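You operate a simulated robot arm through the tools that you are given. There is no shell and no other tool. Be economical: measure what you need, move in short steps, check, and stop when the job is done.

Carry out the task below with a simulated robot arm. There is one attempt and no reset: what you move stays moved.

Task
Dust the marked patch on the flap, wax it and close the tin.
Fine: duster first, then the wax pad; both go back where they lay.

Only the result counts: the job must be done as asked and must still hold three seconds after the hand-in. Knocking over, shifting, dropping, spilling or breaking anything else fails it.

Robot
A 7-joint arm with a two-finger parallel gripper, fixed in place. Base frame: the origin is at the foot of the arm, x ahead of it, y to its left, z up; the work surface is at about z = 758. Readings come in mm, rad, newtons and seconds.
With the tool pointing down near the work surface it reaches from about 340 to 780 mm from the base axis. Its first joint turns from -2.897 to 2.897 rad. Payload 3.91 kg.
Tool frame: the origin (TCP) lies between the finger pads and is the grasp point; the fingertips stand 30 mm ahead of it; z points along the fingers, y is the line along which they close. The gripper opens to 110 mm. The fingers are 20 mm wide and 10 mm thick; the gripper's body (48 by 112 mm) begins 55 mm behind the TCP.
Orientation is that of the tool frame in the base frame, as [roll, pitch, yaw] about the fixed x, y, z axes, in that order (R = Rz(yaw) Ry(pitch) Rx(roll)). With the fingers straight down and closing along the base's y, the tool's x points along the base's -x, its y along +y and its z along -z.

Tools
- The arm moves only by the tool play_rows. Its argument "plan" is a list that holds one entry, the list of rows, each a list of 7 numbers: the turn, a rotation vector about the base's x, y, z in degrees, then the shift along the base's x, y, z in mm, then the closure, from 0 (fully open) to 1 (shut). In form: [[[ax, ay, az, dx, dy, dz, grip], ...]]. A call has 1 to 8 rows; each row shifts and turns the commanded pose from where the row before left it. Each row takes 0.2 s and may step no farther than 50 mm and 0.15 rad from the row before; otherwise, or with a gripper value out of range, the whole call is refused. A pose out of reach is approached as far as the arm can. The call stops where the force on the tool passes 40 N (or 10 N more than at its start, if that is more) or the arm is blocked; 0.2 s more then pass. The fingers move at their own pace (about 153 mm/s each) and stop on an object; they squeeze with about 38 N. The grip force told is the motor's: it shows also when the fingers shut on nothing. Time passes only in rows, and 0.2 s behind the last, so rows that do not move let the fingers close. It gives the time, the measured TCP pose, the force on the tool (base axes), the opening and the grip force at its end, in the units of the frame above (readings bear some noise), and new pictures: "show" is both (left out), scene, wrist or none.
- Cameras (640 x 400 px; columns grow to the right, rows downward): "scene" is fixed at [394.7, 503.6, 1514.5]; the picture's right is [-0.12, 0.99, 0.00], its down [0.97, 0.12, -0.20] and it looks along [-0.20, -0.02, -0.98] (base axes); focal length 285 px, centre (320, 200). "wrist" rides on the gripper at [77, 7, -115] in the tool frame; the picture's right is [-0.09, 1.00, 0.00], its down [-0.80, -0.07, -0.59] and it looks along [-0.59, -0.05, 0.80] (tool axes); focal length 270 px, centre (320, 200). There is no depth. A picture from a camera that has moved, and an enlarged one, comes with that camera's place and axes in the base frame and with its lens. The place of the scene camera against the robot may be out by one fixed shift of up to 12 mm in any direction.
- move_column(by): slides the trunk up (or, below 0, down) by that many mm; the arm rides with it, the base frame stays. It gives what a move gives, with no picture.
- enlarge(camera, box): a new picture of the part [left, top, right, bottom] of that camera's present view, enlarged. The clock stands still meanwhile.
- hand_in(): hands the job in; it is judged then, once.

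Go step by step. Nothing tells you positions but the pictures and the camera data: compare them with the known pose of the tool, close in by small moves and look again before you grip or let go. The budget is 120 turns and 170 pictures, counting those below and the enlarged ones. Unless the task says otherwise, let go and move clear before handing in, and close with one line.

The tools are called after "Call:" as name(argument=value, ...) on one line, values as JSON. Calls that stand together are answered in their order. play_rows: Moves the arm, as the interface text tells. Its arguments: {"type":"object","properties":{"plan":{"type":"array","items":{"type":"array","items":{"type":"array","items":{"type":"number"}}}},"show":{"type":"string","enum":["both","scene","wrist","none"]}},"required":["plan"]} The other tools are called the same way: move_column (by) slides the trunk up or down; enlarge (camera, box) takes an enlarged picture of a part of a camera's view; hand_in () hands the job in.

At the start:

```text
clock: 0.0
position: [95.7, 486.3, 1044.4]
tcp_rot: [-3.141, 0.0, -3.141]
wrist_force: [-0.3, -0.2, -0.6]
opening: 109.6
grip_force: 0.0
trunk travel left (down, up): [-550.0, 60.0]
```

scene: 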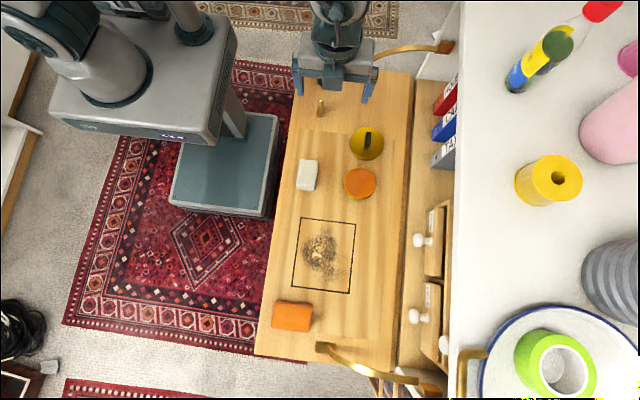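
wrist: 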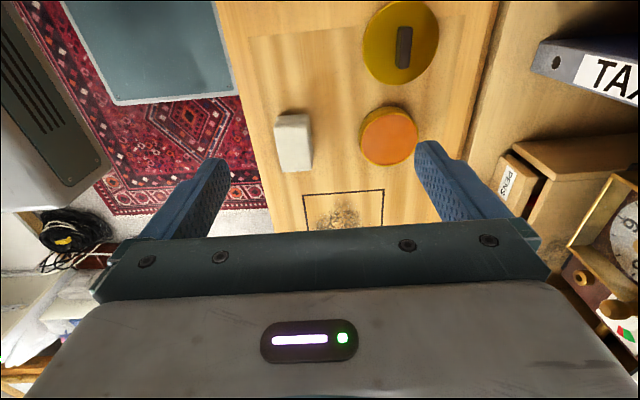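

I see the flap with the marked square, a white block, an orange block, an open tin with orange contents, and a yellow disc with a dark handle (likely the lid). I'll look closer to tell duster from wax pad.

Call:
enlarge(camera="scene", box=[260, 80, 420, 200])

Call:
enlarge(camera="scene", box=[250, 200, 410, 370])

Call:
enlarge(camera="wrist", box=[220, 0, 500, 240])

```text
3.33 times, centred on (340, 140) of scene
camera zoom: at [394.7, 503.6, 1514.5], right [-0.12, 0.99, 0.0], down [0.97, 0.12, -0.2], along [-0.2, -0.02, -0.98], focal length 949 px, centre (253, 400)
```

zoom: 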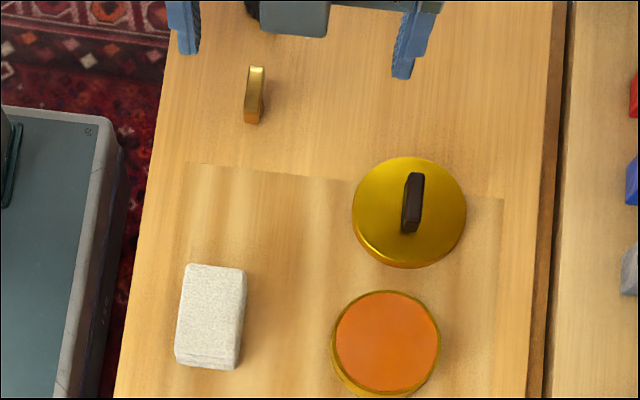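

```text
2.35 times, centred on (330, 285) of scene
camera zoom: at [394.7, 503.6, 1514.5], right [-0.12, 0.99, 0.0], down [0.97, 0.12, -0.2], along [-0.2, -0.02, -0.98], focal length 670 px, centre (296, 0)
```

zoom: 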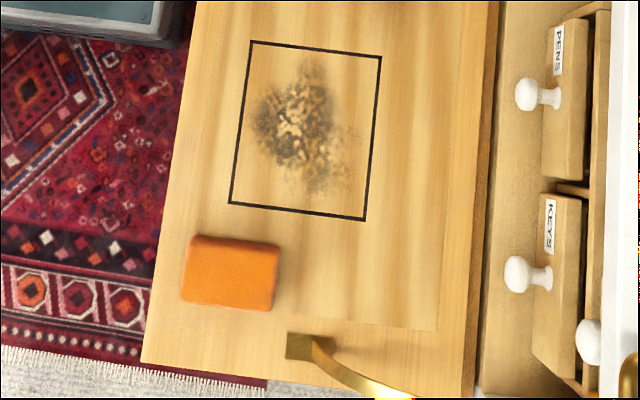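

```text
1.67 times, centred on (360, 120) of wrist
camera zoom: at [18.6, 493.5, 1159.1], right [0.09, 1.0, 0.0], down [0.8, -0.07, 0.59], along [0.59, -0.05, -0.8], focal length 450 px, centre (253, 333)
```

zoom: 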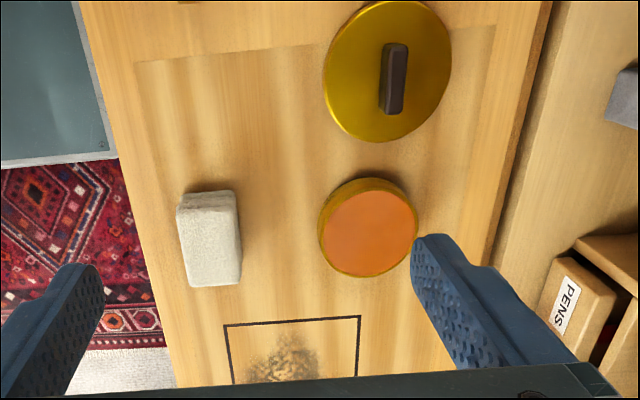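

The white block lies near (181, 443), the orange block near (539, 456), the tin near (184, 589), the lid near (68, 594) and the patch near (387, 514). I'll move over the white block, staying high, to look at its texture.

Call:
play_rows(plan=[[[0, 0, 0, 20, -10, -30, 0], [0, 0, 0, 20, -11, -30, 0], [0, 0, 0, 15, -11, -30, 0], [0, 0, 0, 10, -11, -30, 0], [0, 0, 0, 0, 0, 0, 0]]], show="wrist")

```text
clock: 1.2
position: [162.9, 443.4, 926.0]
tcp_rot: [-3.141, 0.0, 3.141]
wrist_force: [0.3, -1.2, 0.4]
opening: 110.2
grip_force: 0.1
trunk travel left (down, up): [-550.0, 60.0]
camera wrist: at [85.2, 450.3, 1040.4], right [0.09, 1.0, 0.0], down [0.8, -0.07, 0.59], along [0.59, -0.05, -0.8], focal length 270 px, centre (320, 200)
```

wrist: 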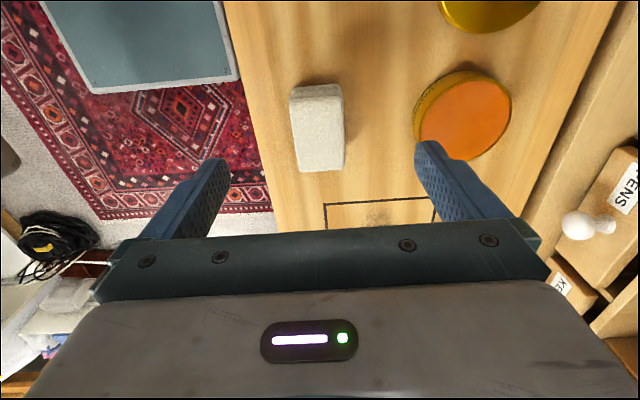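

The white block sits near (189, 442). I enlarge it, and the tin, to judge material and how deep the wax is.

Call:
enlarge(camera="wrist", box=[260, 60, 380, 200])

Call:
enlarge(camera="wrist", box=[400, 40, 530, 170])

```text
2.86 times, centred on (320, 130) of wrist
camera zoom: at [85.2, 450.3, 1040.4], right [0.09, 1.0, 0.0], down [0.8, -0.07, 0.59], along [0.59, -0.05, -0.8], focal length 772 px, centre (320, 400)
```

zoom: 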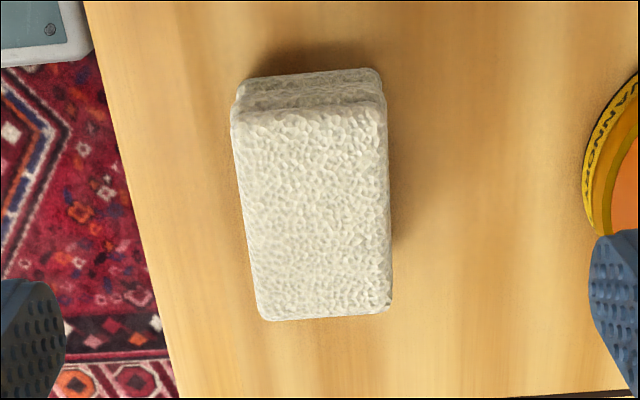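

```text
3.08 times, centred on (465, 105) of wrist
camera zoom: at [85.2, 450.3, 1040.4], right [0.09, 1.0, 0.0], down [0.8, -0.07, 0.59], along [0.59, -0.05, -0.8], focal length 832 px, centre (-126, 492)
```

zoom: 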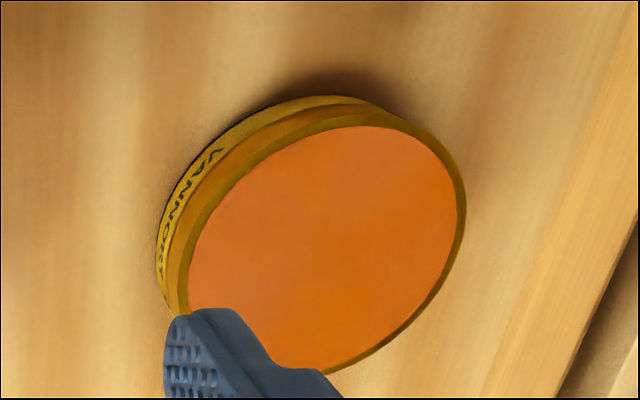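

The white block has a fleecy surface. Now I go along to the orange block to see its material.

Call:
play_rows(plan=[[[0, 0, 0, 45, 2, 0, 0], [0, 0, 0, 45, 2, 0, 0], [0, 0, 0, 45, 2, 0, 0], [0, 0, 0, 45, 2, 0, 0], [0, 0, 0, 45, 2, 0, 0], [0, 0, 0, 45, 0, 0, 0], [0, 0, 0, 45, 0, 0, 0], [0, 0, 0, 0, 0, 0, 0]]], show="both")

```text
clock: 3.0
position: [480.2, 454.8, 925.0]
tcp_rot: [-3.14, 0.001, 3.141]
wrist_force: [0.3, 0.2, -0.5]
opening: 110.0
grip_force: 0.0
trunk travel left (down, up): [-550.0, 60.0]
camera wrist: at [402.4, 461.8, 1038.8], right [0.09, 1.0, 0.0], down [0.8, -0.07, 0.59], along [0.59, -0.05, -0.8], focal length 270 px, centre (320, 200)
```

scene: 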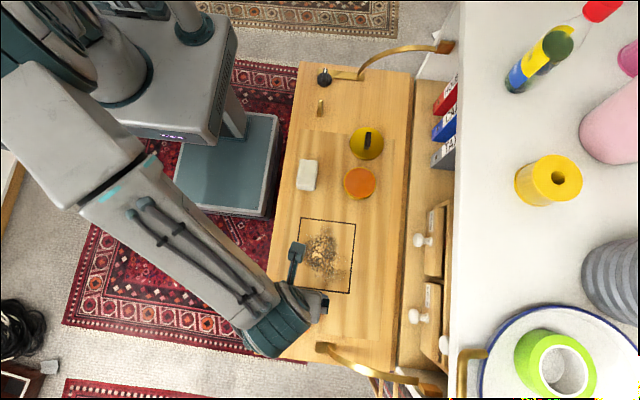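
wrist: 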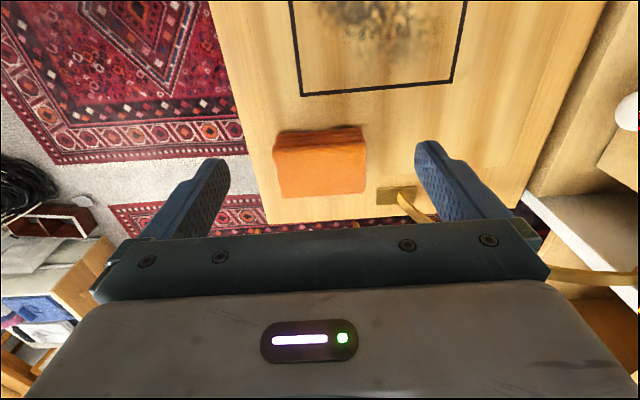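

Call:
enlarge(camera="wrist", box=[250, 100, 400, 220])

Call:
enlarge(camera="scene", box=[290, 60, 410, 210])

```text
3.33 times, centred on (325, 160) of wrist
camera zoom: at [402.4, 461.8, 1038.8], right [0.09, 1.0, 0.0], down [0.8, -0.07, 0.59], along [0.59, -0.05, -0.8], focal length 901 px, centre (303, 333)
```

zoom: 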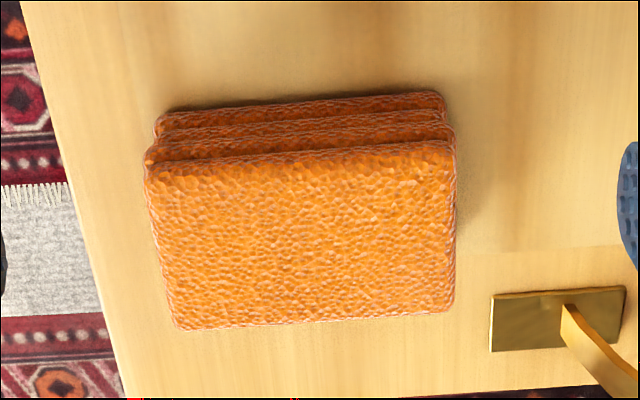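

```text
2.67 times, centred on (350, 135) of scene
camera zoom: at [394.7, 503.6, 1514.5], right [-0.12, 0.99, 0.0], down [0.97, 0.12, -0.2], along [-0.2, -0.02, -0.98], focal length 759 px, centre (240, 373)
```

zoom: 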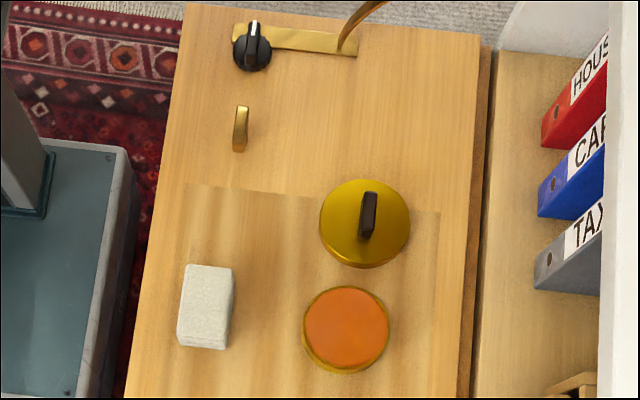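

The orange one looks like a folded cloth of three layers, that is, a duster; the white one by the tin looks like a pad. I'll take a close side look at the white one before deciding.

Call:
play_rows(plan=[[[0, 0, 0, -48, -2, 0, 0], [0, 0, 0, -48, -2, 0, 0], [0, 0, 0, -48, -2, 0, 0], [0, 0, 0, -48, -2, 0, 0], [0, 0, 0, -48, -2, 0, 0], [0, 0, 0, -48, -2, 0, 0], [0, 0, 0, -48, 0, 0, 0]]], show="none")

Call:
play_rows(plan=[[[0, 0, 0, -10, 0, -40, 0], [0, 0, 0, 0, 0, -40, 0], [0, 0, 0, 0, 0, -20, 0], [0, 0, 0, 0, 0, 0, 0]]], show="wrist")

Call:
enlarge(camera="wrist", box=[220, 60, 420, 240])

```text
clock: 4.6
position: [139.5, 442.5, 925.1]
tcp_rot: [3.142, -0.001, 3.139]
wrist_force: [0.3, 0.1, -0.4]
opening: 110.3
grip_force: 0.0
trunk travel left (down, up): [-550.0, 60.0]
```

```text
clock: 5.6
position: [131.6, 442.1, 825.4]
tcp_rot: [-3.141, 0.001, 3.14]
wrist_force: [-0.1, 0.2, -0.7]
opening: 110.2
grip_force: 0.1
trunk travel left (down, up): [-550.0, 60.0]
camera wrist: at [53.1, 448.9, 939.6], right [0.09, 1.0, 0.0], down [0.8, -0.07, 0.59], along [0.59, -0.05, -0.8], focal length 270 px, centre (320, 200)
```

wrist: 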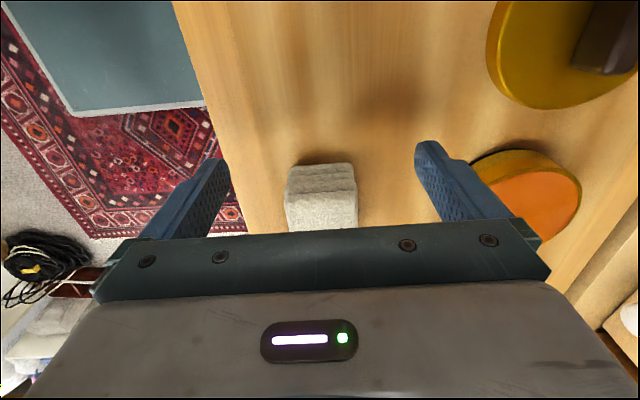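

```text
2.22 times, centred on (320, 150) of wrist
camera zoom: at [53.1, 448.9, 939.6], right [0.09, 1.0, 0.0], down [0.8, -0.07, 0.59], along [0.59, -0.05, -0.8], focal length 601 px, centre (320, 311)
```

zoom: 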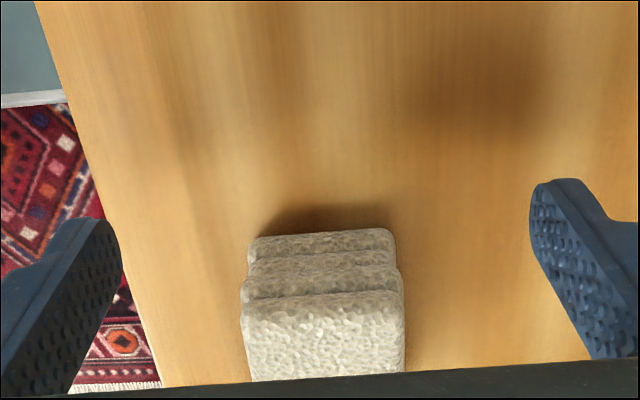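

Both are folded cloths; the larger, orange one is the classic duster and the smaller white one beside the tin is the clean wax pad. I'll rise, go to the orange one (measured x 513–572, y 407–496, top near z 800) and line up over it.

Call:
play_rows(plan=[[[0, 0, 0, 0, 0, 48, 0], [0, 0, 0, 20, 0, 45, 0], [0, 0, 0, 48, 2, 0, 0], [0, 0, 0, 48, 2, 0, 0], [0, 0, 0, 48, 2, 0, 0], [0, 0, 0, 48, 2, 0, 0], [0, 0, 0, 48, 1, 0, 0], [0, 0, 0, 48, 0, 0, 0]]], show="none")

Call:
play_rows(plan=[[[0, 0, 0, 48, 0, 0, 0], [0, 0, 0, 32, 0, -30, 0], [0, 0, 0, 0, 0, -20, 0], [0, 0, 0, 0, 0, 0, 0]]], show="wrist")

```text
clock: 7.4
position: [439.2, 454.2, 916.1]
tcp_rot: [-3.141, -0.002, 3.141]
wrist_force: [0.4, 0.3, -0.1]
opening: 110.0
grip_force: 0.1
trunk travel left (down, up): [-550.0, 60.0]
```

```text
clock: 8.4
position: [519.4, 452.0, 865.1]
tcp_rot: [3.141, 0.001, -3.141]
wrist_force: [-0.7, 0.0, 0.7]
opening: 109.8
grip_force: 0.0
trunk travel left (down, up): [-550.0, 60.0]
camera wrist: at [441.7, 459.3, 980.4], right [0.09, 1.0, 0.0], down [0.8, -0.07, 0.59], along [0.59, -0.05, -0.8], focal length 270 px, centre (320, 200)
```

wrist: 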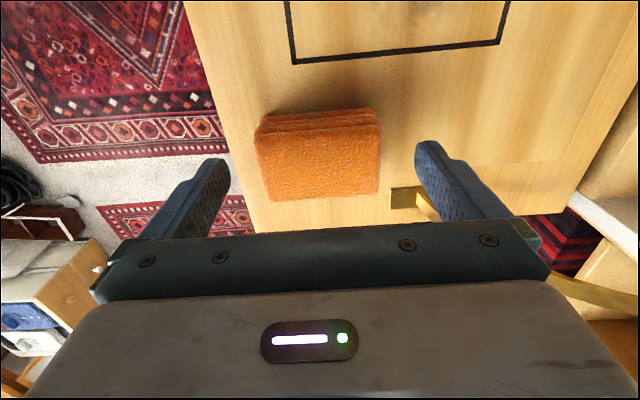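

The duster's centre is at (542, 451), top z≈802, 88 mm wide along y, so it fits between the open fingers. I lower over it and look.

Call:
play_rows(plan=[[[0, 0, 0, 22.5, -1, 0, 0], [0, 0, 0, 0, 0, -30, 0], [0, 0, 0, 0, 0, 0, 0]]], show="both")

```text
clock: 9.2
position: [542.8, 449.3, 837.2]
tcp_rot: [-3.141, 0.0, -3.141]
wrist_force: [0.6, -0.8, -0.2]
opening: 109.9
grip_force: 0.0
trunk travel left (down, up): [-550.0, 60.0]
camera wrist: at [463.8, 457.0, 952.1], right [0.09, 1.0, 0.0], down [0.8, -0.07, 0.59], along [0.59, -0.05, -0.8], focal length 270 px, centre (320, 200)
```

scene: 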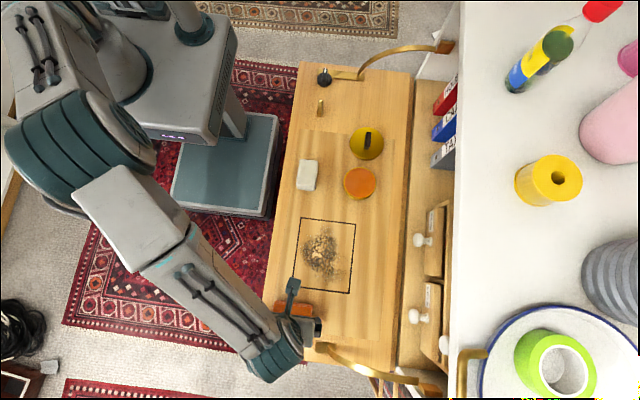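
wrist: 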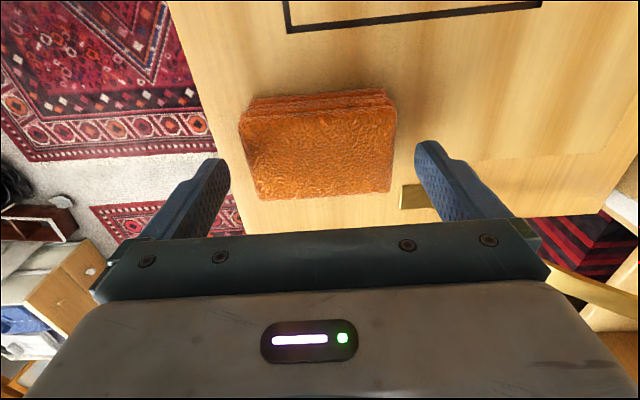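

Aligned; I descend to grip height and close.

Call:
play_rows(plan=[[[0, 0, 0, 0, 0, -18, 0], [0, 0, 0, 0, 0, -16, 0], [0, 0, 0, 0, 0, 0, 0]]], show="wrist")

```text
clock: 10.0
position: [541.3, 448.8, 804.1]
tcp_rot: [3.141, -0.001, -3.14]
wrist_force: [-0.5, -0.4, 0.3]
opening: 109.9
grip_force: 0.1
trunk travel left (down, up): [-550.0, 60.0]
camera wrist: at [463.3, 455.8, 919.0], right [0.09, 1.0, 0.0], down [0.8, -0.07, 0.59], along [0.59, -0.05, -0.8], focal length 270 px, centre (320, 200)
```

wrist: 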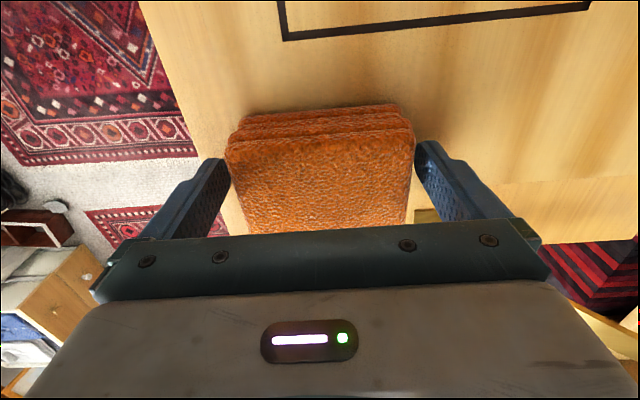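

The fingers straddle the duster. A little lower, then close.

Call:
play_rows(plan=[[[0, 0, 0, 0, 0, -4, 0], [0, 0, 0, 0, 0, 0, 0.5], [0, 0, 0, 0, 0, 0, 1], [0, 0, 0, 0, 0, 0, 1], [0, 0, 0, 0, 0, 0, 1]]], show="wrist")

```text
clock: 11.2
position: [541.5, 449.0, 801.1]
tcp_rot: [3.141, 0.0, 3.141]
wrist_force: [0.2, 1.1, 1.8]
opening: 94.1
grip_force: 38.0
trunk travel left (down, up): [-550.0, 60.0]
camera wrist: at [463.4, 456.0, 915.2], right [0.09, 1.0, 0.0], down [0.8, -0.07, 0.59], along [0.59, -0.05, -0.8], focal length 270 px, centre (320, 200)
```

wrist: 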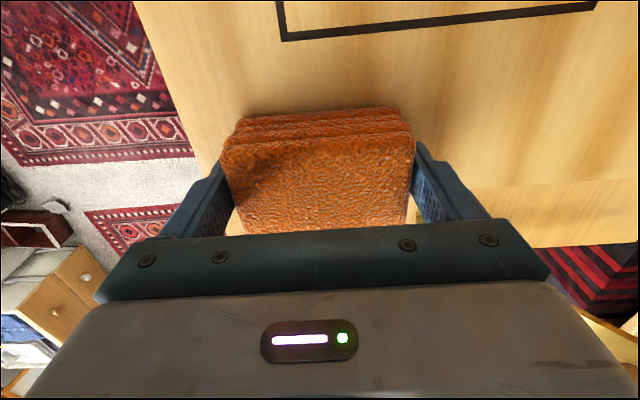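

Held firmly at 94 mm; its home is TCP (541.5, 449, 801). I lift, carry it to the near corner of the patch and lower until it touches.

Call:
play_rows(plan=[[[0, 0, 0, 0, 0, 25, 1], [0, 0, 0, -40, 15, 0, 1], [0, 0, 0, -46, 14, 0, 1], [0, 0, 0, 0, 0, -15, 1], [0, 0, 0, 0, 0, -8, 1], [0, 0, 0, 0, 0, -3, 1], [0, 0, 0, 0, 0, 0, 1]]], show="both")

```text
clock: 12.8
position: [454.4, 479.3, 800.7]
tcp_rot: [3.138, 0.003, 3.14]
wrist_force: [-0.1, 0.2, 25.4]
opening: 94.1
grip_force: 38.3
trunk travel left (down, up): [-550.0, 60.0]
camera wrist: at [376.7, 485.8, 914.9], right [0.09, 1.0, 0.0], down [0.8, -0.07, 0.6], along [0.6, -0.05, -0.8], focal length 270 px, centre (320, 200)
```

scene: 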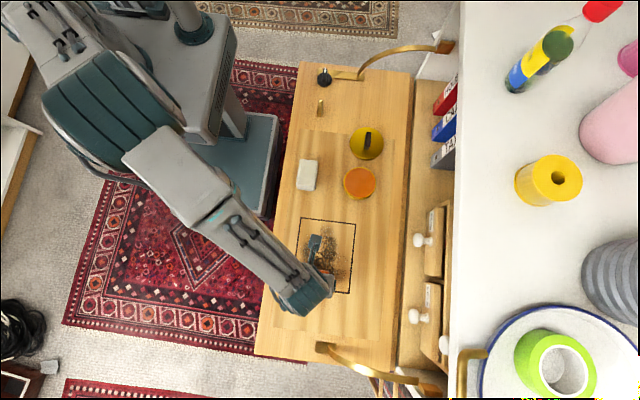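
wrist: 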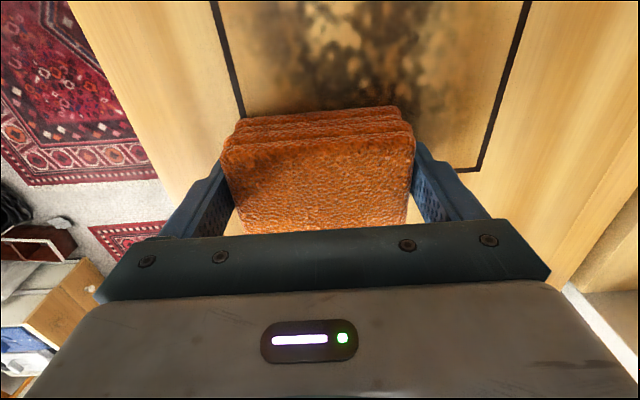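

It touches with 25 N, a bit firm. I ease off slightly and make a first stroke along -x.

Call:
play_rows(plan=[[[0, 0, 0, 0, 0, 0.8, 1], [0, 0, 0, -30, 0, 0, 1], [0, 0, 0, -30, 0, 0, 1], [0, 0, 0, -30, 0, 0, 1], [0, 0, 0, -30, 0, 0, 1], [0, 0, 0, -22, 0, 0, 1]]], show="both")

```text
clock: 14.2
position: [311.9, 478.2, 798.7]
tcp_rot: [3.137, 0.001, 3.141]
wrist_force: [10.7, -0.4, 28.6]
opening: 94.1
grip_force: 38.5
trunk travel left (down, up): [-550.0, 60.0]
camera wrist: at [233.1, 484.3, 914.7], right [0.09, 1.0, 0.0], down [0.8, -0.07, 0.59], along [0.59, -0.05, -0.8], focal length 270 px, centre (320, 200)
```

scene: 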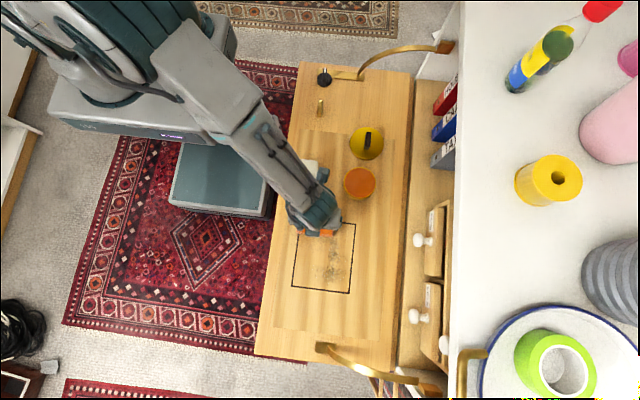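
wrist: 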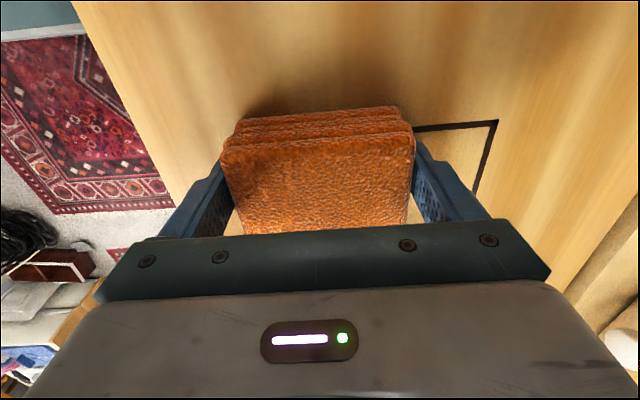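

The dust comes off, so the orange cloth is indeed the duster. Next I shift to the other side of the patch and stroke back.

Call:
play_rows(plan=[[[0, 0, 0, 0, 30, 0.5, 1], [0, 0, 0, 0, 35, 0, 1], [0, 0, 0, 30, 0, 0, 1], [0, 0, 0, 30, 0, 0, 1], [0, 0, 0, 30, 0, 0, 1], [0, 0, 0, 30, 0, 0, 1], [0, 0, 0, 25, 0, 0, 1]]], show="none")

Call:
play_rows(plan=[[[0, 0, 0, 0, -33, 0, 1], [0, 0, 0, -30, 0, 0, 1], [0, 0, 0, -30, 0, 0, 1], [0, 0, 0, -30, 0, 0, 1], [0, 0, 0, -30, 0, 0, 1], [0, 0, 0, -22, 0, 0, 1]]], show="scene")

```text
clock: 15.8
position: [458.8, 543.0, 798.8]
tcp_rot: [-3.14, 0.001, 3.141]
wrist_force: [-4.6, 1.5, 16.2]
opening: 94.1
grip_force: 38.0
trunk travel left (down, up): [-550.0, 60.0]
```

```text
clock: 17.2
position: [316.5, 509.7, 798.6]
tcp_rot: [3.141, 0.0, 3.141]
wrist_force: [5.2, -0.8, 15.8]
opening: 94.1
grip_force: 38.3
trunk travel left (down, up): [-550.0, 60.0]
```

scene: 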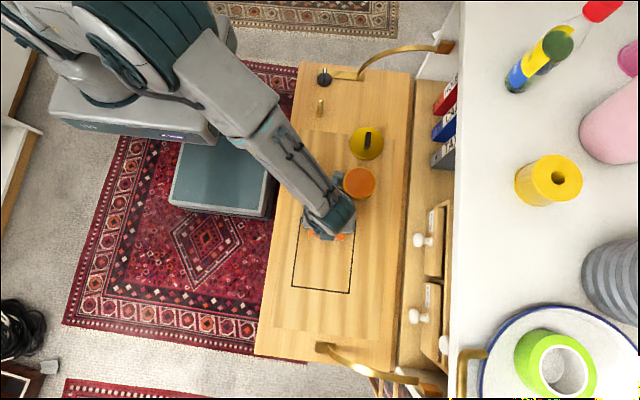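

The patch looks clean. One more stroke down the left lane for good cover, then lift and look.

Call:
play_rows(plan=[[[0, 0, 0, -4, -35, 0, 1], [0, 0, 0, 30, 0, 0, 1], [0, 0, 0, 30, 0, 0, 1], [0, 0, 0, 30, 0, 0, 1], [0, 0, 0, 30, 0, 0, 1], [0, 0, 0, 26, 0, 0, 1], [0, 0, 0, 0, 0, 30, 1]]], show="none")

Call:
play_rows(plan=[[[0, 0, 0, 45, -13, 0, 1], [0, 0, 0, 37, -13, 0, 1], [0, 0, 0, 0, 0, 0, 1]]], show="both")

Call:
enlarge(camera="scene", box=[270, 200, 380, 310])

```text
clock: 18.8
position: [459.5, 475.1, 828.4]
tcp_rot: [-3.141, -0.001, -3.141]
wrist_force: [0.0, 0.4, -0.2]
opening: 94.2
grip_force: 38.1
trunk travel left (down, up): [-550.0, 60.0]
```

```text
clock: 19.6
position: [541.1, 448.4, 829.2]
tcp_rot: [3.141, -0.001, -3.141]
wrist_force: [0.1, -0.4, -1.1]
opening: 94.1
grip_force: 38.1
trunk travel left (down, up): [-550.0, 60.0]
camera wrist: at [463.5, 456.1, 943.5], right [0.09, 1.0, 0.0], down [0.8, -0.07, 0.59], along [0.59, -0.05, -0.8], focal length 270 px, centre (320, 200)
```

scene: 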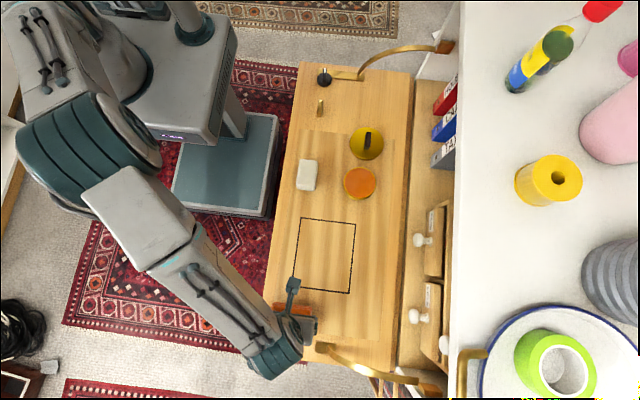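
wrist: 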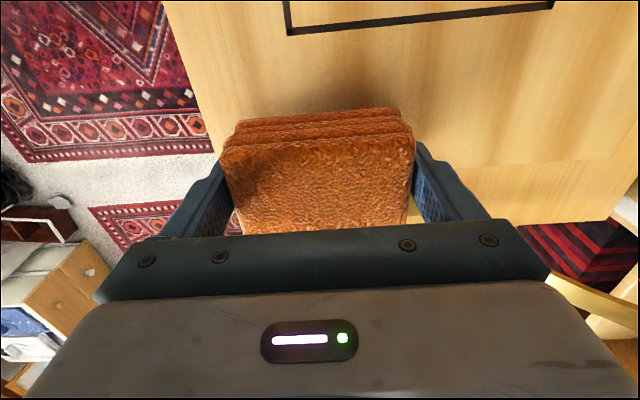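

```text
3.64 times, centred on (325, 255) of scene
camera zoom: at [394.7, 503.6, 1514.5], right [-0.12, 0.99, 0.0], down [0.97, 0.12, -0.2], along [-0.2, -0.02, -0.98], focal length 1036 px, centre (302, 0)
```

zoom: 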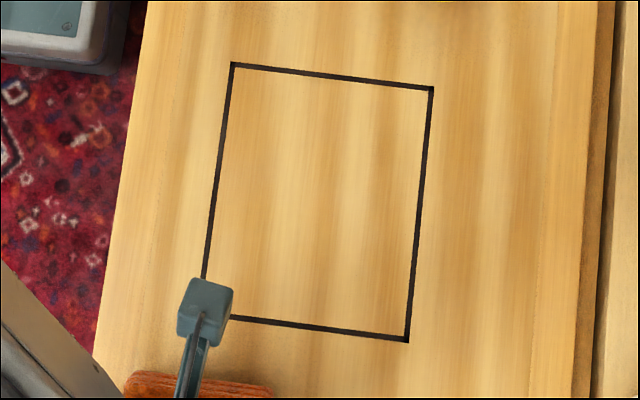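

The patch is clean and the duster hangs over its old place. I lower it to touch and release slowly.

Call:
play_rows(plan=[[[0, 0, 0, 0.4, 0.6, -18, 1], [0, 0, 0, 0, 0, -9, 1], [0, 0, 0, 0, 0, -1.5, 1], [0, 0, 0, 0, 0, 0, 1]]], show="none")

```text
clock: 20.6
position: [542.8, 449.2, 800.9]
tcp_rot: [3.141, 0.002, 3.141]
wrist_force: [0.0, -0.4, -0.8]
opening: 94.3
grip_force: 37.9
trunk travel left (down, up): [-550.0, 60.0]
```

Call:
play_rows(plan=[[[0, 0, 0, -0.5, 0, -1, 1], [0, 0, 0, 0, 0, 0, 1]]], show="none")

```text
clock: 21.2
position: [541.6, 448.1, 800.3]
tcp_rot: [3.141, 0.0, -3.14]
wrist_force: [0.3, 0.3, 1.4]
opening: 94.2
grip_force: 38.0
trunk travel left (down, up): [-550.0, 60.0]
```

Contact is just starting, so I open and rise clear.

Call:
play_rows(plan=[[[0, 0, 0, 0, 0, -0.5, 1], [0, 0, 0, 0, 0, 0, 0], [0, 0, 0, 0, 0, 0, 0], [0, 0, 0, 0, 0, 20, 0], [0, 0, 0, 0, 0, 40, 0], [0, 0, 0, 0, 0, 40, 0]]], show="wrist")

```text
clock: 22.6
position: [538.1, 450.3, 899.5]
tcp_rot: [3.14, 0.001, -3.141]
wrist_force: [-0.5, 0.0, -0.1]
opening: 109.7
grip_force: 0.1
trunk travel left (down, up): [-550.0, 60.0]
camera wrist: at [459.9, 457.4, 1014.3], right [0.09, 1.0, 0.0], down [0.8, -0.07, 0.59], along [0.59, -0.05, -0.8], focal length 270 px, centre (320, 200)
```

wrist: 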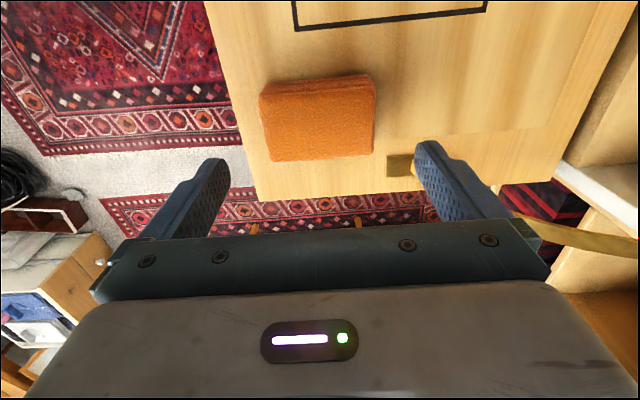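

The duster is back in place. Now I go to the white wax pad at about (189.5, 441), 47 mm wide along y, top near z 797.

Call:
play_rows(plan=[[[0, 0, 0, -47, -1, 0, 0], [0, 0, 0, -47, -1, 0, 0], [0, 0, 0, -47, -1, 0, 0], [0, 0, 0, -47, -1, 0, 0], [0, 0, 0, -47, -1, 0, 0], [0, 0, 0, -47, -2, 0, 0], [0, 0, 0, -47, -2, 0, 0], [0, 0, 0, -20, 0, -20, 0]]], show="none")

Call:
play_rows(plan=[[[0, 0, 0, 0, 0, -35, 0], [0, 0, 0, 0, 0, 0, 0]]], show="wrist")

```text
clock: 24.4
position: [188.2, 439.3, 880.6]
tcp_rot: [-3.142, 0.0, -3.141]
wrist_force: [-0.4, 0.7, -0.2]
opening: 109.8
grip_force: 0.0
trunk travel left (down, up): [-550.0, 60.0]
```

```text
clock: 25.0
position: [189.8, 440.3, 844.8]
tcp_rot: [3.142, 0.001, -3.14]
wrist_force: [-0.1, 0.9, -0.6]
opening: 110.0
grip_force: 0.0
trunk travel left (down, up): [-550.0, 60.0]
camera wrist: at [111.8, 446.7, 960.1], right [0.09, 1.0, 0.0], down [0.8, -0.07, 0.59], along [0.59, -0.05, -0.8], focal length 270 px, centre (320, 200)
```

wrist: 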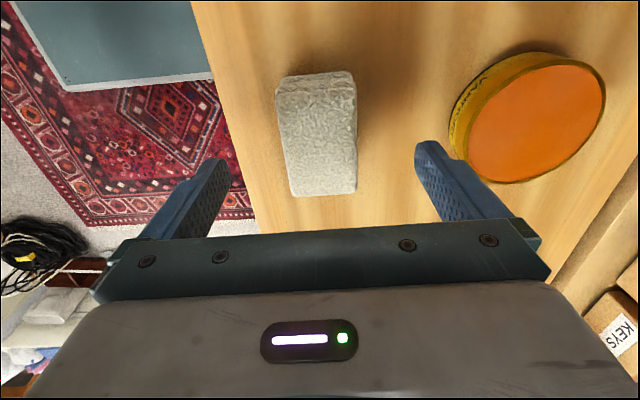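

Centred over the pad; I descend and close.

Call:
play_rows(plan=[[[0, 0, 0, 0, 0, -25, 0.2], [0, 0, 0, 0, 0, -20, 0.3], [0, 0, 0, 0, 0, 0, 0.4], [0, 0, 0, 0, 0, 0, 1], [0, 0, 0, 0, 0, 0, 1], [0, 0, 0, 0, 0, 0, 1]]], show="wrist")

```text
clock: 26.4
position: [190.7, 440.1, 797.6]
tcp_rot: [-3.141, 0.0, -3.141]
wrist_force: [-1.0, 0.4, 0.2]
opening: 49.2
grip_force: 38.4
trunk travel left (down, up): [-550.0, 60.0]
camera wrist: at [112.4, 446.7, 913.8], right [0.09, 1.0, 0.0], down [0.8, -0.07, 0.59], along [0.59, -0.05, -0.8], focal length 270 px, centre (320, 200)
```

wrist: 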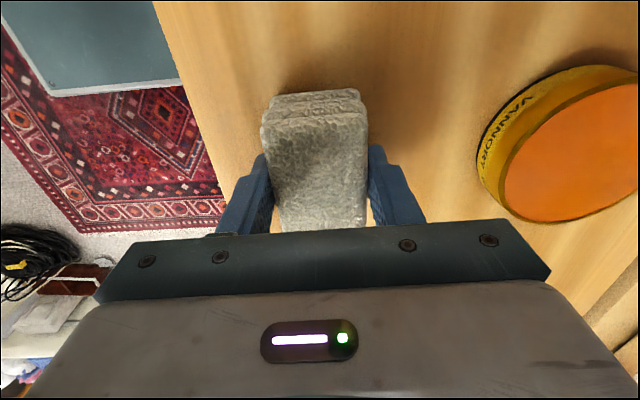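

Pad held (home TCP ≈ (190.5, 440, 798.5)). I lift it well above the tin's rim, move partway toward the tin and look.

Call:
play_rows(plan=[[[0, 0, 0, 0, 0, 30, 1], [0, 0, 0, 0, 0, 35, 1], [0, 0, 0, 0, 40, 0, 1], [0, 0, 0, 0, 40, 0, 1], [0, 0, 0, 0, 0, 0, 1]]], show="both")

```text
clock: 27.6
position: [188.9, 522.7, 862.3]
tcp_rot: [3.141, 0.001, 3.141]
wrist_force: [0.6, 0.0, -0.8]
opening: 49.1
grip_force: 37.4
trunk travel left (down, up): [-550.0, 60.0]
camera wrist: at [110.8, 528.7, 978.7], right [0.09, 1.0, 0.0], down [0.8, -0.07, 0.59], along [0.59, -0.05, -0.8], focal length 270 px, centre (320, 200)
```

scene: 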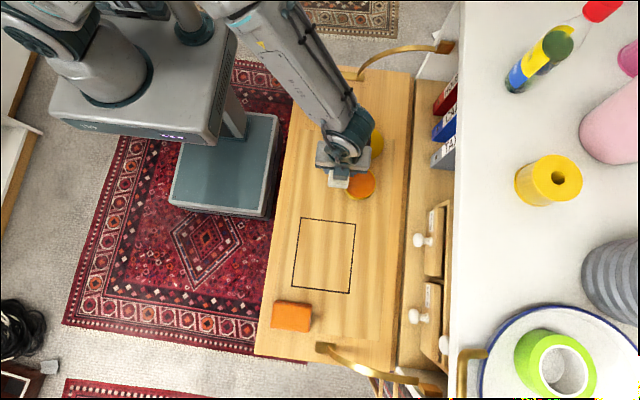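
wrist: 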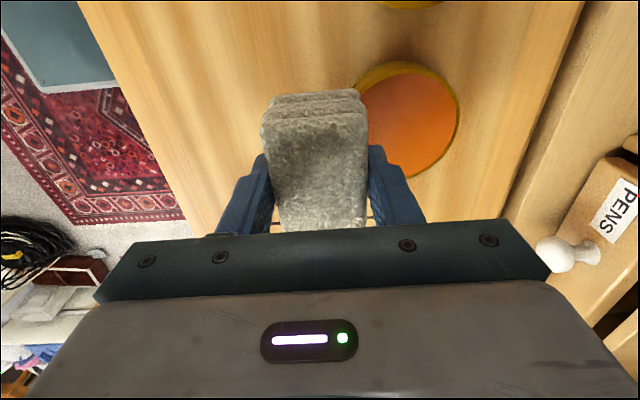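

Call:
enlarge(camera="wrist", box=[330, 40, 490, 200])

```text
2.50 times, centred on (410, 120) of wrist
camera zoom: at [110.8, 528.7, 978.7], right [0.09, 1.0, 0.0], down [0.8, -0.07, 0.59], along [0.59, -0.05, -0.8], focal length 676 px, centre (95, 400)
```

zoom: 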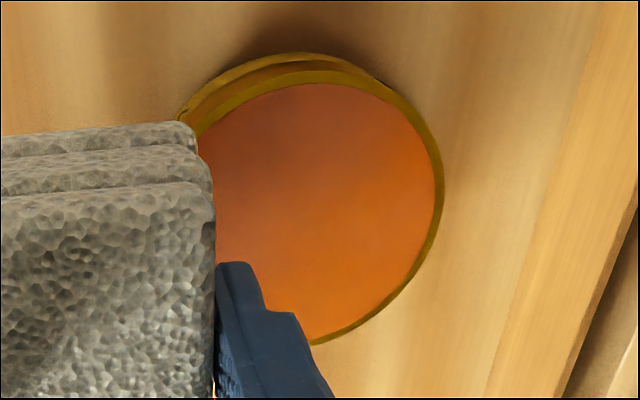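

The tin's centre is about (190, 587), rim at z≈782, radius ~38. I move the pad over it and lower gently until it touches the wax.

Call:
play_rows(plan=[[[0, 0, 0, 1, 32, 0, 1], [0, 0, 0, 0, 32.5, 0, 1], [0, 0, 0, 0, 0, -15, 1], [0, 0, 0, 0, 0, -13, 1], [0, 0, 0, 0, 0, -6, 1], [0, 0, 0, 0, 0, 0, 1]]], show="both")

```text
clock: 29.0
position: [192.0, 586.3, 830.5]
tcp_rot: [3.141, 0.0, -3.141]
wrist_force: [-0.9, 0.5, 0.1]
opening: 49.3
grip_force: 38.2
trunk travel left (down, up): [-550.0, 60.0]
camera wrist: at [113.4, 593.6, 945.3], right [0.09, 1.0, 0.0], down [0.8, -0.07, 0.59], along [0.59, -0.05, -0.8], focal length 270 px, centre (320, 200)
```

scene: 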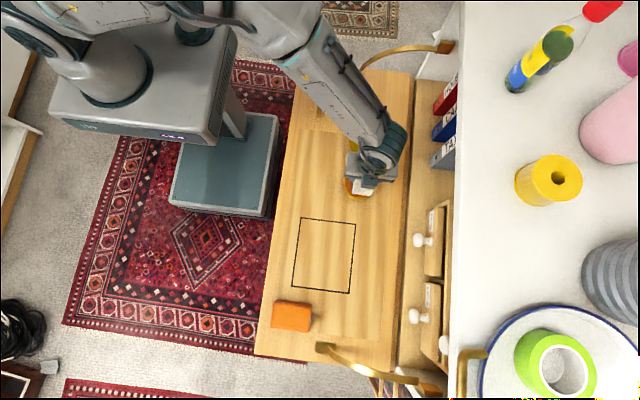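
wrist: 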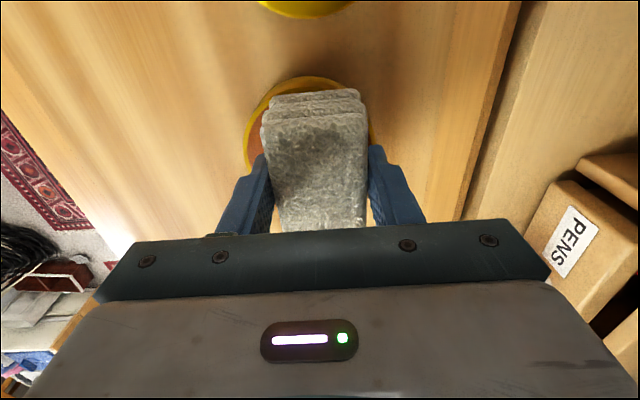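

Not touching yet; I enlarge to judge the pad's centring on the tin.

Call:
enlarge(camera="wrist", box=[220, 50, 400, 200])

Call:
enlarge(camera="scene", box=[320, 140, 420, 220])

```text
2.67 times, centred on (310, 125) of wrist
camera zoom: at [113.4, 593.6, 945.3], right [0.09, 1.0, 0.0], down [0.8, -0.07, 0.59], along [0.59, -0.05, -0.8], focal length 721 px, centre (347, 400)
```

zoom: 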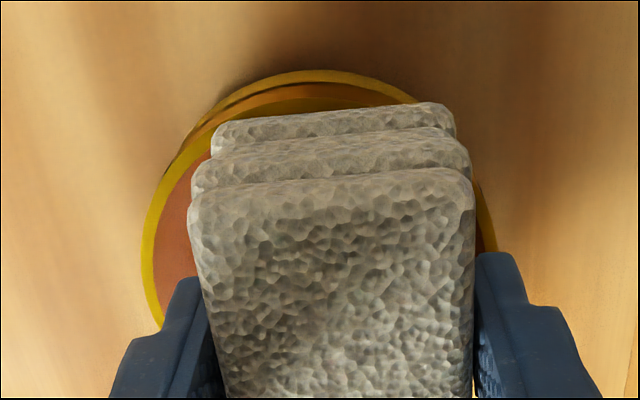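

```text
5.00 times, centred on (370, 180) of scene
camera zoom: at [394.7, 503.6, 1514.5], right [-0.12, 0.99, 0.0], down [0.97, 0.12, -0.2], along [-0.2, -0.02, -0.98], focal length 1424 px, centre (70, 300)
```

zoom: 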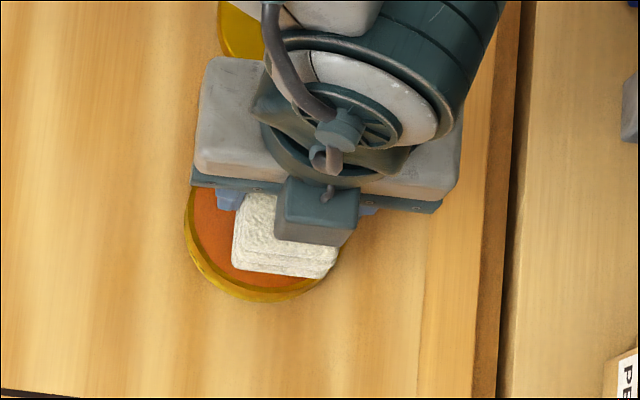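

The tin's centre is rather (187, 581), so I raise a little, shift the pad by (-5, -5), and lower in small steps.

Call:
play_rows(plan=[[[0, 0, 0, 0, 0, 4, 1], [0, 0, 0, -5, -5.5, 0, 1], [0, 0, 0, 0, 0, -4, 1], [0, 0, 0, 0, 0, -2, 1], [0, 0, 0, 0, 0, -2, 1], [0, 0, 0, 0, 0, 0, 1]]], show="wrist")

```text
clock: 30.4
position: [186.9, 580.3, 828.2]
tcp_rot: [3.134, 0.002, 3.14]
wrist_force: [2.2, 5.9, 27.4]
opening: 49.1
grip_force: 37.4
trunk travel left (down, up): [-550.0, 60.0]
camera wrist: at [108.4, 586.9, 943.8], right [0.09, 1.0, 0.01], down [0.8, -0.08, 0.6], along [0.59, -0.05, -0.8], focal length 270 px, centre (320, 200)
```

wrist: 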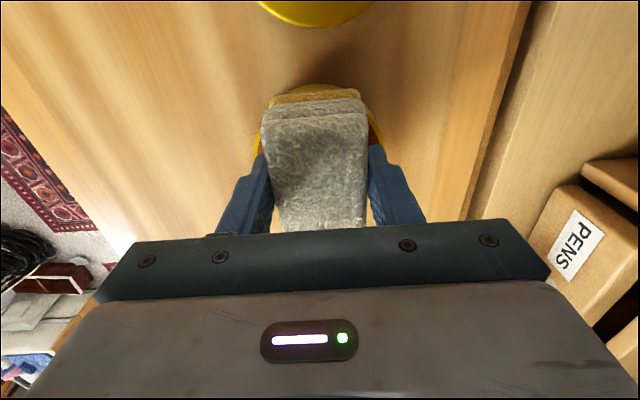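

There's firm contact and the pad's bottom seems to have taken wax. I lift straight up and check.

Call:
play_rows(plan=[[[0, 0, 0, 0, 0, 10, 1], [0, 0, 0, 0, 0, 30, 1], [0, 0, 0, 0, 0, 0, 1]]], show="wrist")

Call:
enlarge(camera="wrist", box=[220, 50, 400, 230])

```text
clock: 31.2
position: [187.4, 578.1, 865.1]
tcp_rot: [-3.141, 0.0, 3.141]
wrist_force: [0.4, 0.4, -0.5]
opening: 49.2
grip_force: 38.5
trunk travel left (down, up): [-550.0, 60.0]
camera wrist: at [109.1, 586.6, 979.5], right [0.09, 1.0, 0.0], down [0.8, -0.07, 0.59], along [0.59, -0.05, -0.8], focal length 270 px, centre (320, 200)
```

wrist: 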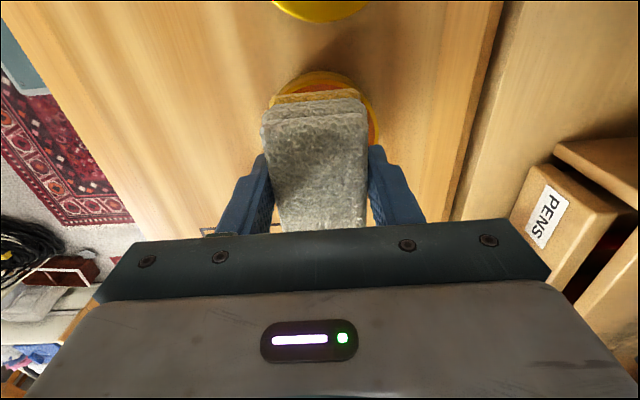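

```text
2.22 times, centred on (310, 140) of wrist
camera zoom: at [109.1, 586.6, 979.5], right [0.09, 1.0, 0.0], down [0.8, -0.07, 0.59], along [0.59, -0.05, -0.8], focal length 601 px, centre (342, 333)
```

zoom: 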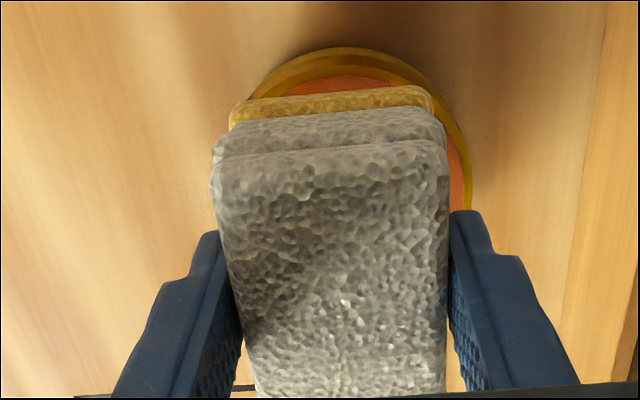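

The pad's bottom layer is now yellow with wax. I carry it to the patch's far corner and lower to touch.

Call:
play_rows(plan=[[[0, 0, 0, 37, -4, 0, 1], [0, 0, 0, 37, -4, 0, 1], [0, 0, 0, 37, -4, 0, 1], [0, 0, 0, 37, -5, 0, 1], [0, 0, 0, 0, 0, -30, 1], [0, 0, 0, 0, 0, -24, 1], [0, 0, 0, 0, 0, -11, 1], [0, 0, 0, 0, 0, -1, 1]]], show="both")

```text
clock: 33.0
position: [336.1, 564.3, 799.5]
tcp_rot: [-3.141, -0.001, 3.141]
wrist_force: [0.1, 0.2, 1.2]
opening: 49.3
grip_force: 37.7
trunk travel left (down, up): [-550.0, 60.0]
camera wrist: at [256.7, 570.3, 914.0], right [0.09, 1.0, 0.0], down [0.8, -0.07, 0.59], along [0.59, -0.05, -0.8], focal length 270 px, centre (320, 200)
```

scene: 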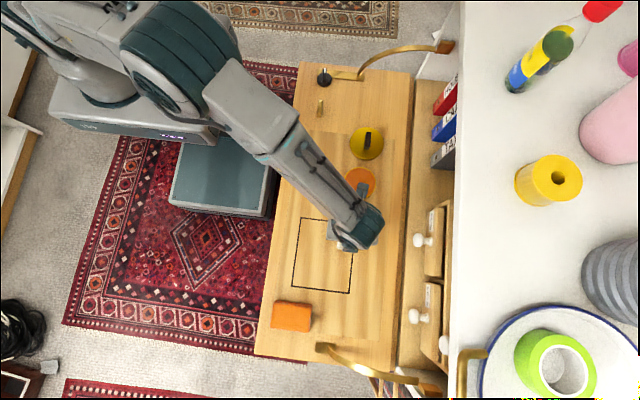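
wrist: 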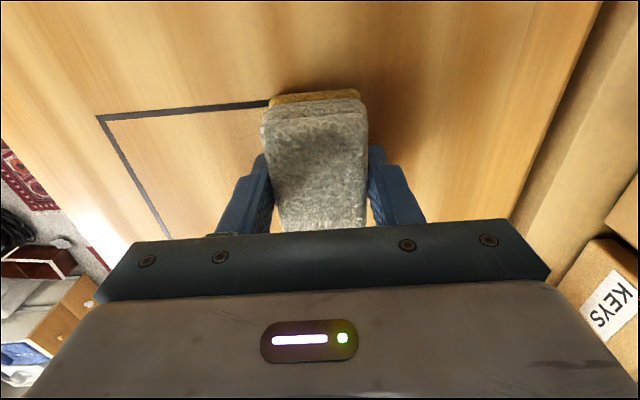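

It is just touching; I press lightly and stroke along +x, then step over and stroke back.

Call:
play_rows(plan=[[[0, 0, 0, 0, 0, -1.2, 1], [0, 0, 0, 28, 0, 0, 1], [0, 0, 0, 28, 0, 0, 1], [0, 0, 0, 28, 0, 0, 1], [0, 0, 0, 28, 0, 0, 1], [0, 0, 0, 0, 0, 0, 1]]], show="scene")

Call:
enlarge(camera="scene", box=[270, 190, 390, 310])

```text
clock: 34.4
position: [449.3, 563.3, 799.7]
tcp_rot: [3.141, 0.0, 3.141]
wrist_force: [1.6, 0.2, 4.4]
opening: 49.2
grip_force: 37.7
trunk travel left (down, up): [-550.0, 60.0]
```

scene: 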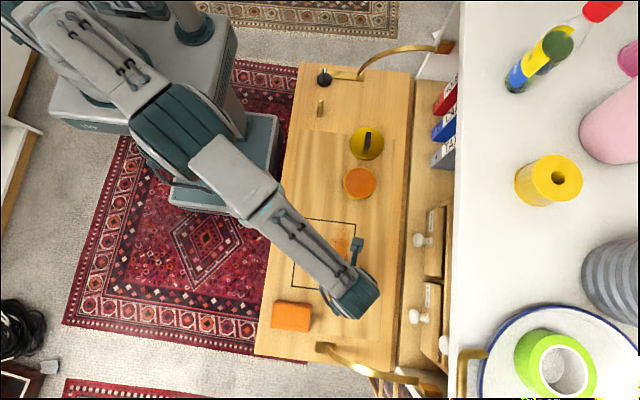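

```text
3.33 times, centred on (330, 250) of scene
camera zoom: at [394.7, 503.6, 1514.5], right [-0.12, 0.99, 0.0], down [0.97, 0.12, -0.2], along [-0.2, -0.02, -0.98], focal length 949 px, centre (287, 33)
```

zoom: 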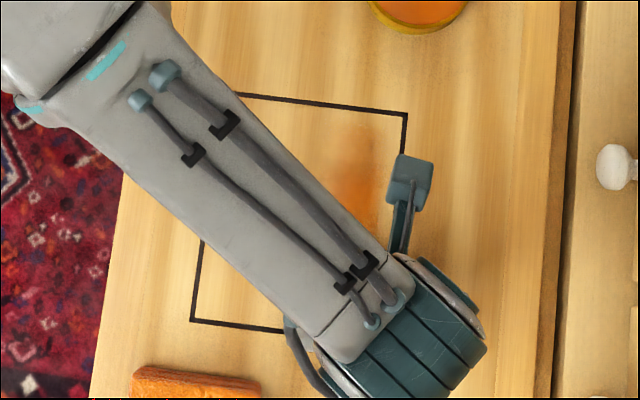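

Wax is showing where the pad passed. I carry on with the next lanes, pressing slightly more.

Call:
play_rows(plan=[[[0, 0, 0, 0, -25, -0.6, 1], [0, 0, 0, -28, 0, 0, 1], [0, 0, 0, -28, 0, 0, 1], [0, 0, 0, -28, 0, 0, 1], [0, 0, 0, -28, 0, 0, 1], [0, 0, 0, 0, -25, 0, 1]]], show="none")

Call:
play_rows(plan=[[[0, 0, 0, 28, 0, 0, 1], [0, 0, 0, 28, 0, 0, 1], [0, 0, 0, 28, 0, 0, 1], [0, 0, 0, 28, 0, 0, 1], [0, 0, 0, 0, -25, 0, 1], [0, 0, 0, 0, 0, 0, 1]]], show="none")

Call:
play_rows(plan=[[[0, 0, 0, -28, 0, 0, 1], [0, 0, 0, -28, 0, 0, 1], [0, 0, 0, -28, 0, 0, 1], [0, 0, 0, -28, 0, 0, 1], [0, 0, 0, 0, -25, 0, 1], [0, 0, 0, 0, 0, 0, 1]]], show="scene")

```text
clock: 35.8
position: [335.1, 512.0, 799.0]
tcp_rot: [3.138, 0.003, -3.141]
wrist_force: [-1.2, 2.8, 18.8]
opening: 49.3
grip_force: 37.9
trunk travel left (down, up): [-550.0, 60.0]
```

```text
clock: 37.2
position: [448.9, 486.9, 799.7]
tcp_rot: [-3.14, 0.001, -3.141]
wrist_force: [0.7, -1.8, 2.5]
opening: 49.1
grip_force: 38.3
trunk travel left (down, up): [-550.0, 60.0]
```

```text
clock: 38.6
position: [336.7, 462.0, 799.1]
tcp_rot: [-3.141, 0.0, -3.141]
wrist_force: [0.5, -0.6, -0.4]
opening: 49.3
grip_force: 38.0
trunk travel left (down, up): [-550.0, 60.0]
```

scene: 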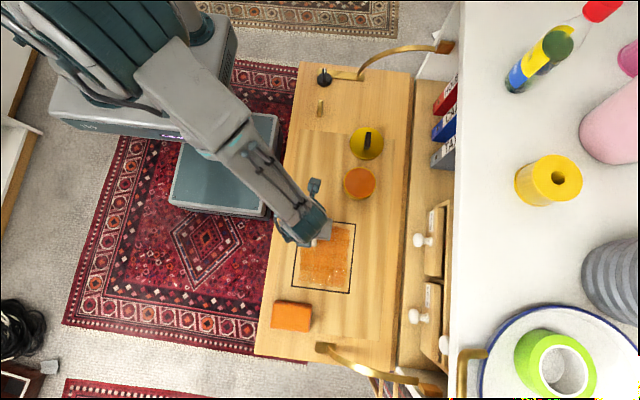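

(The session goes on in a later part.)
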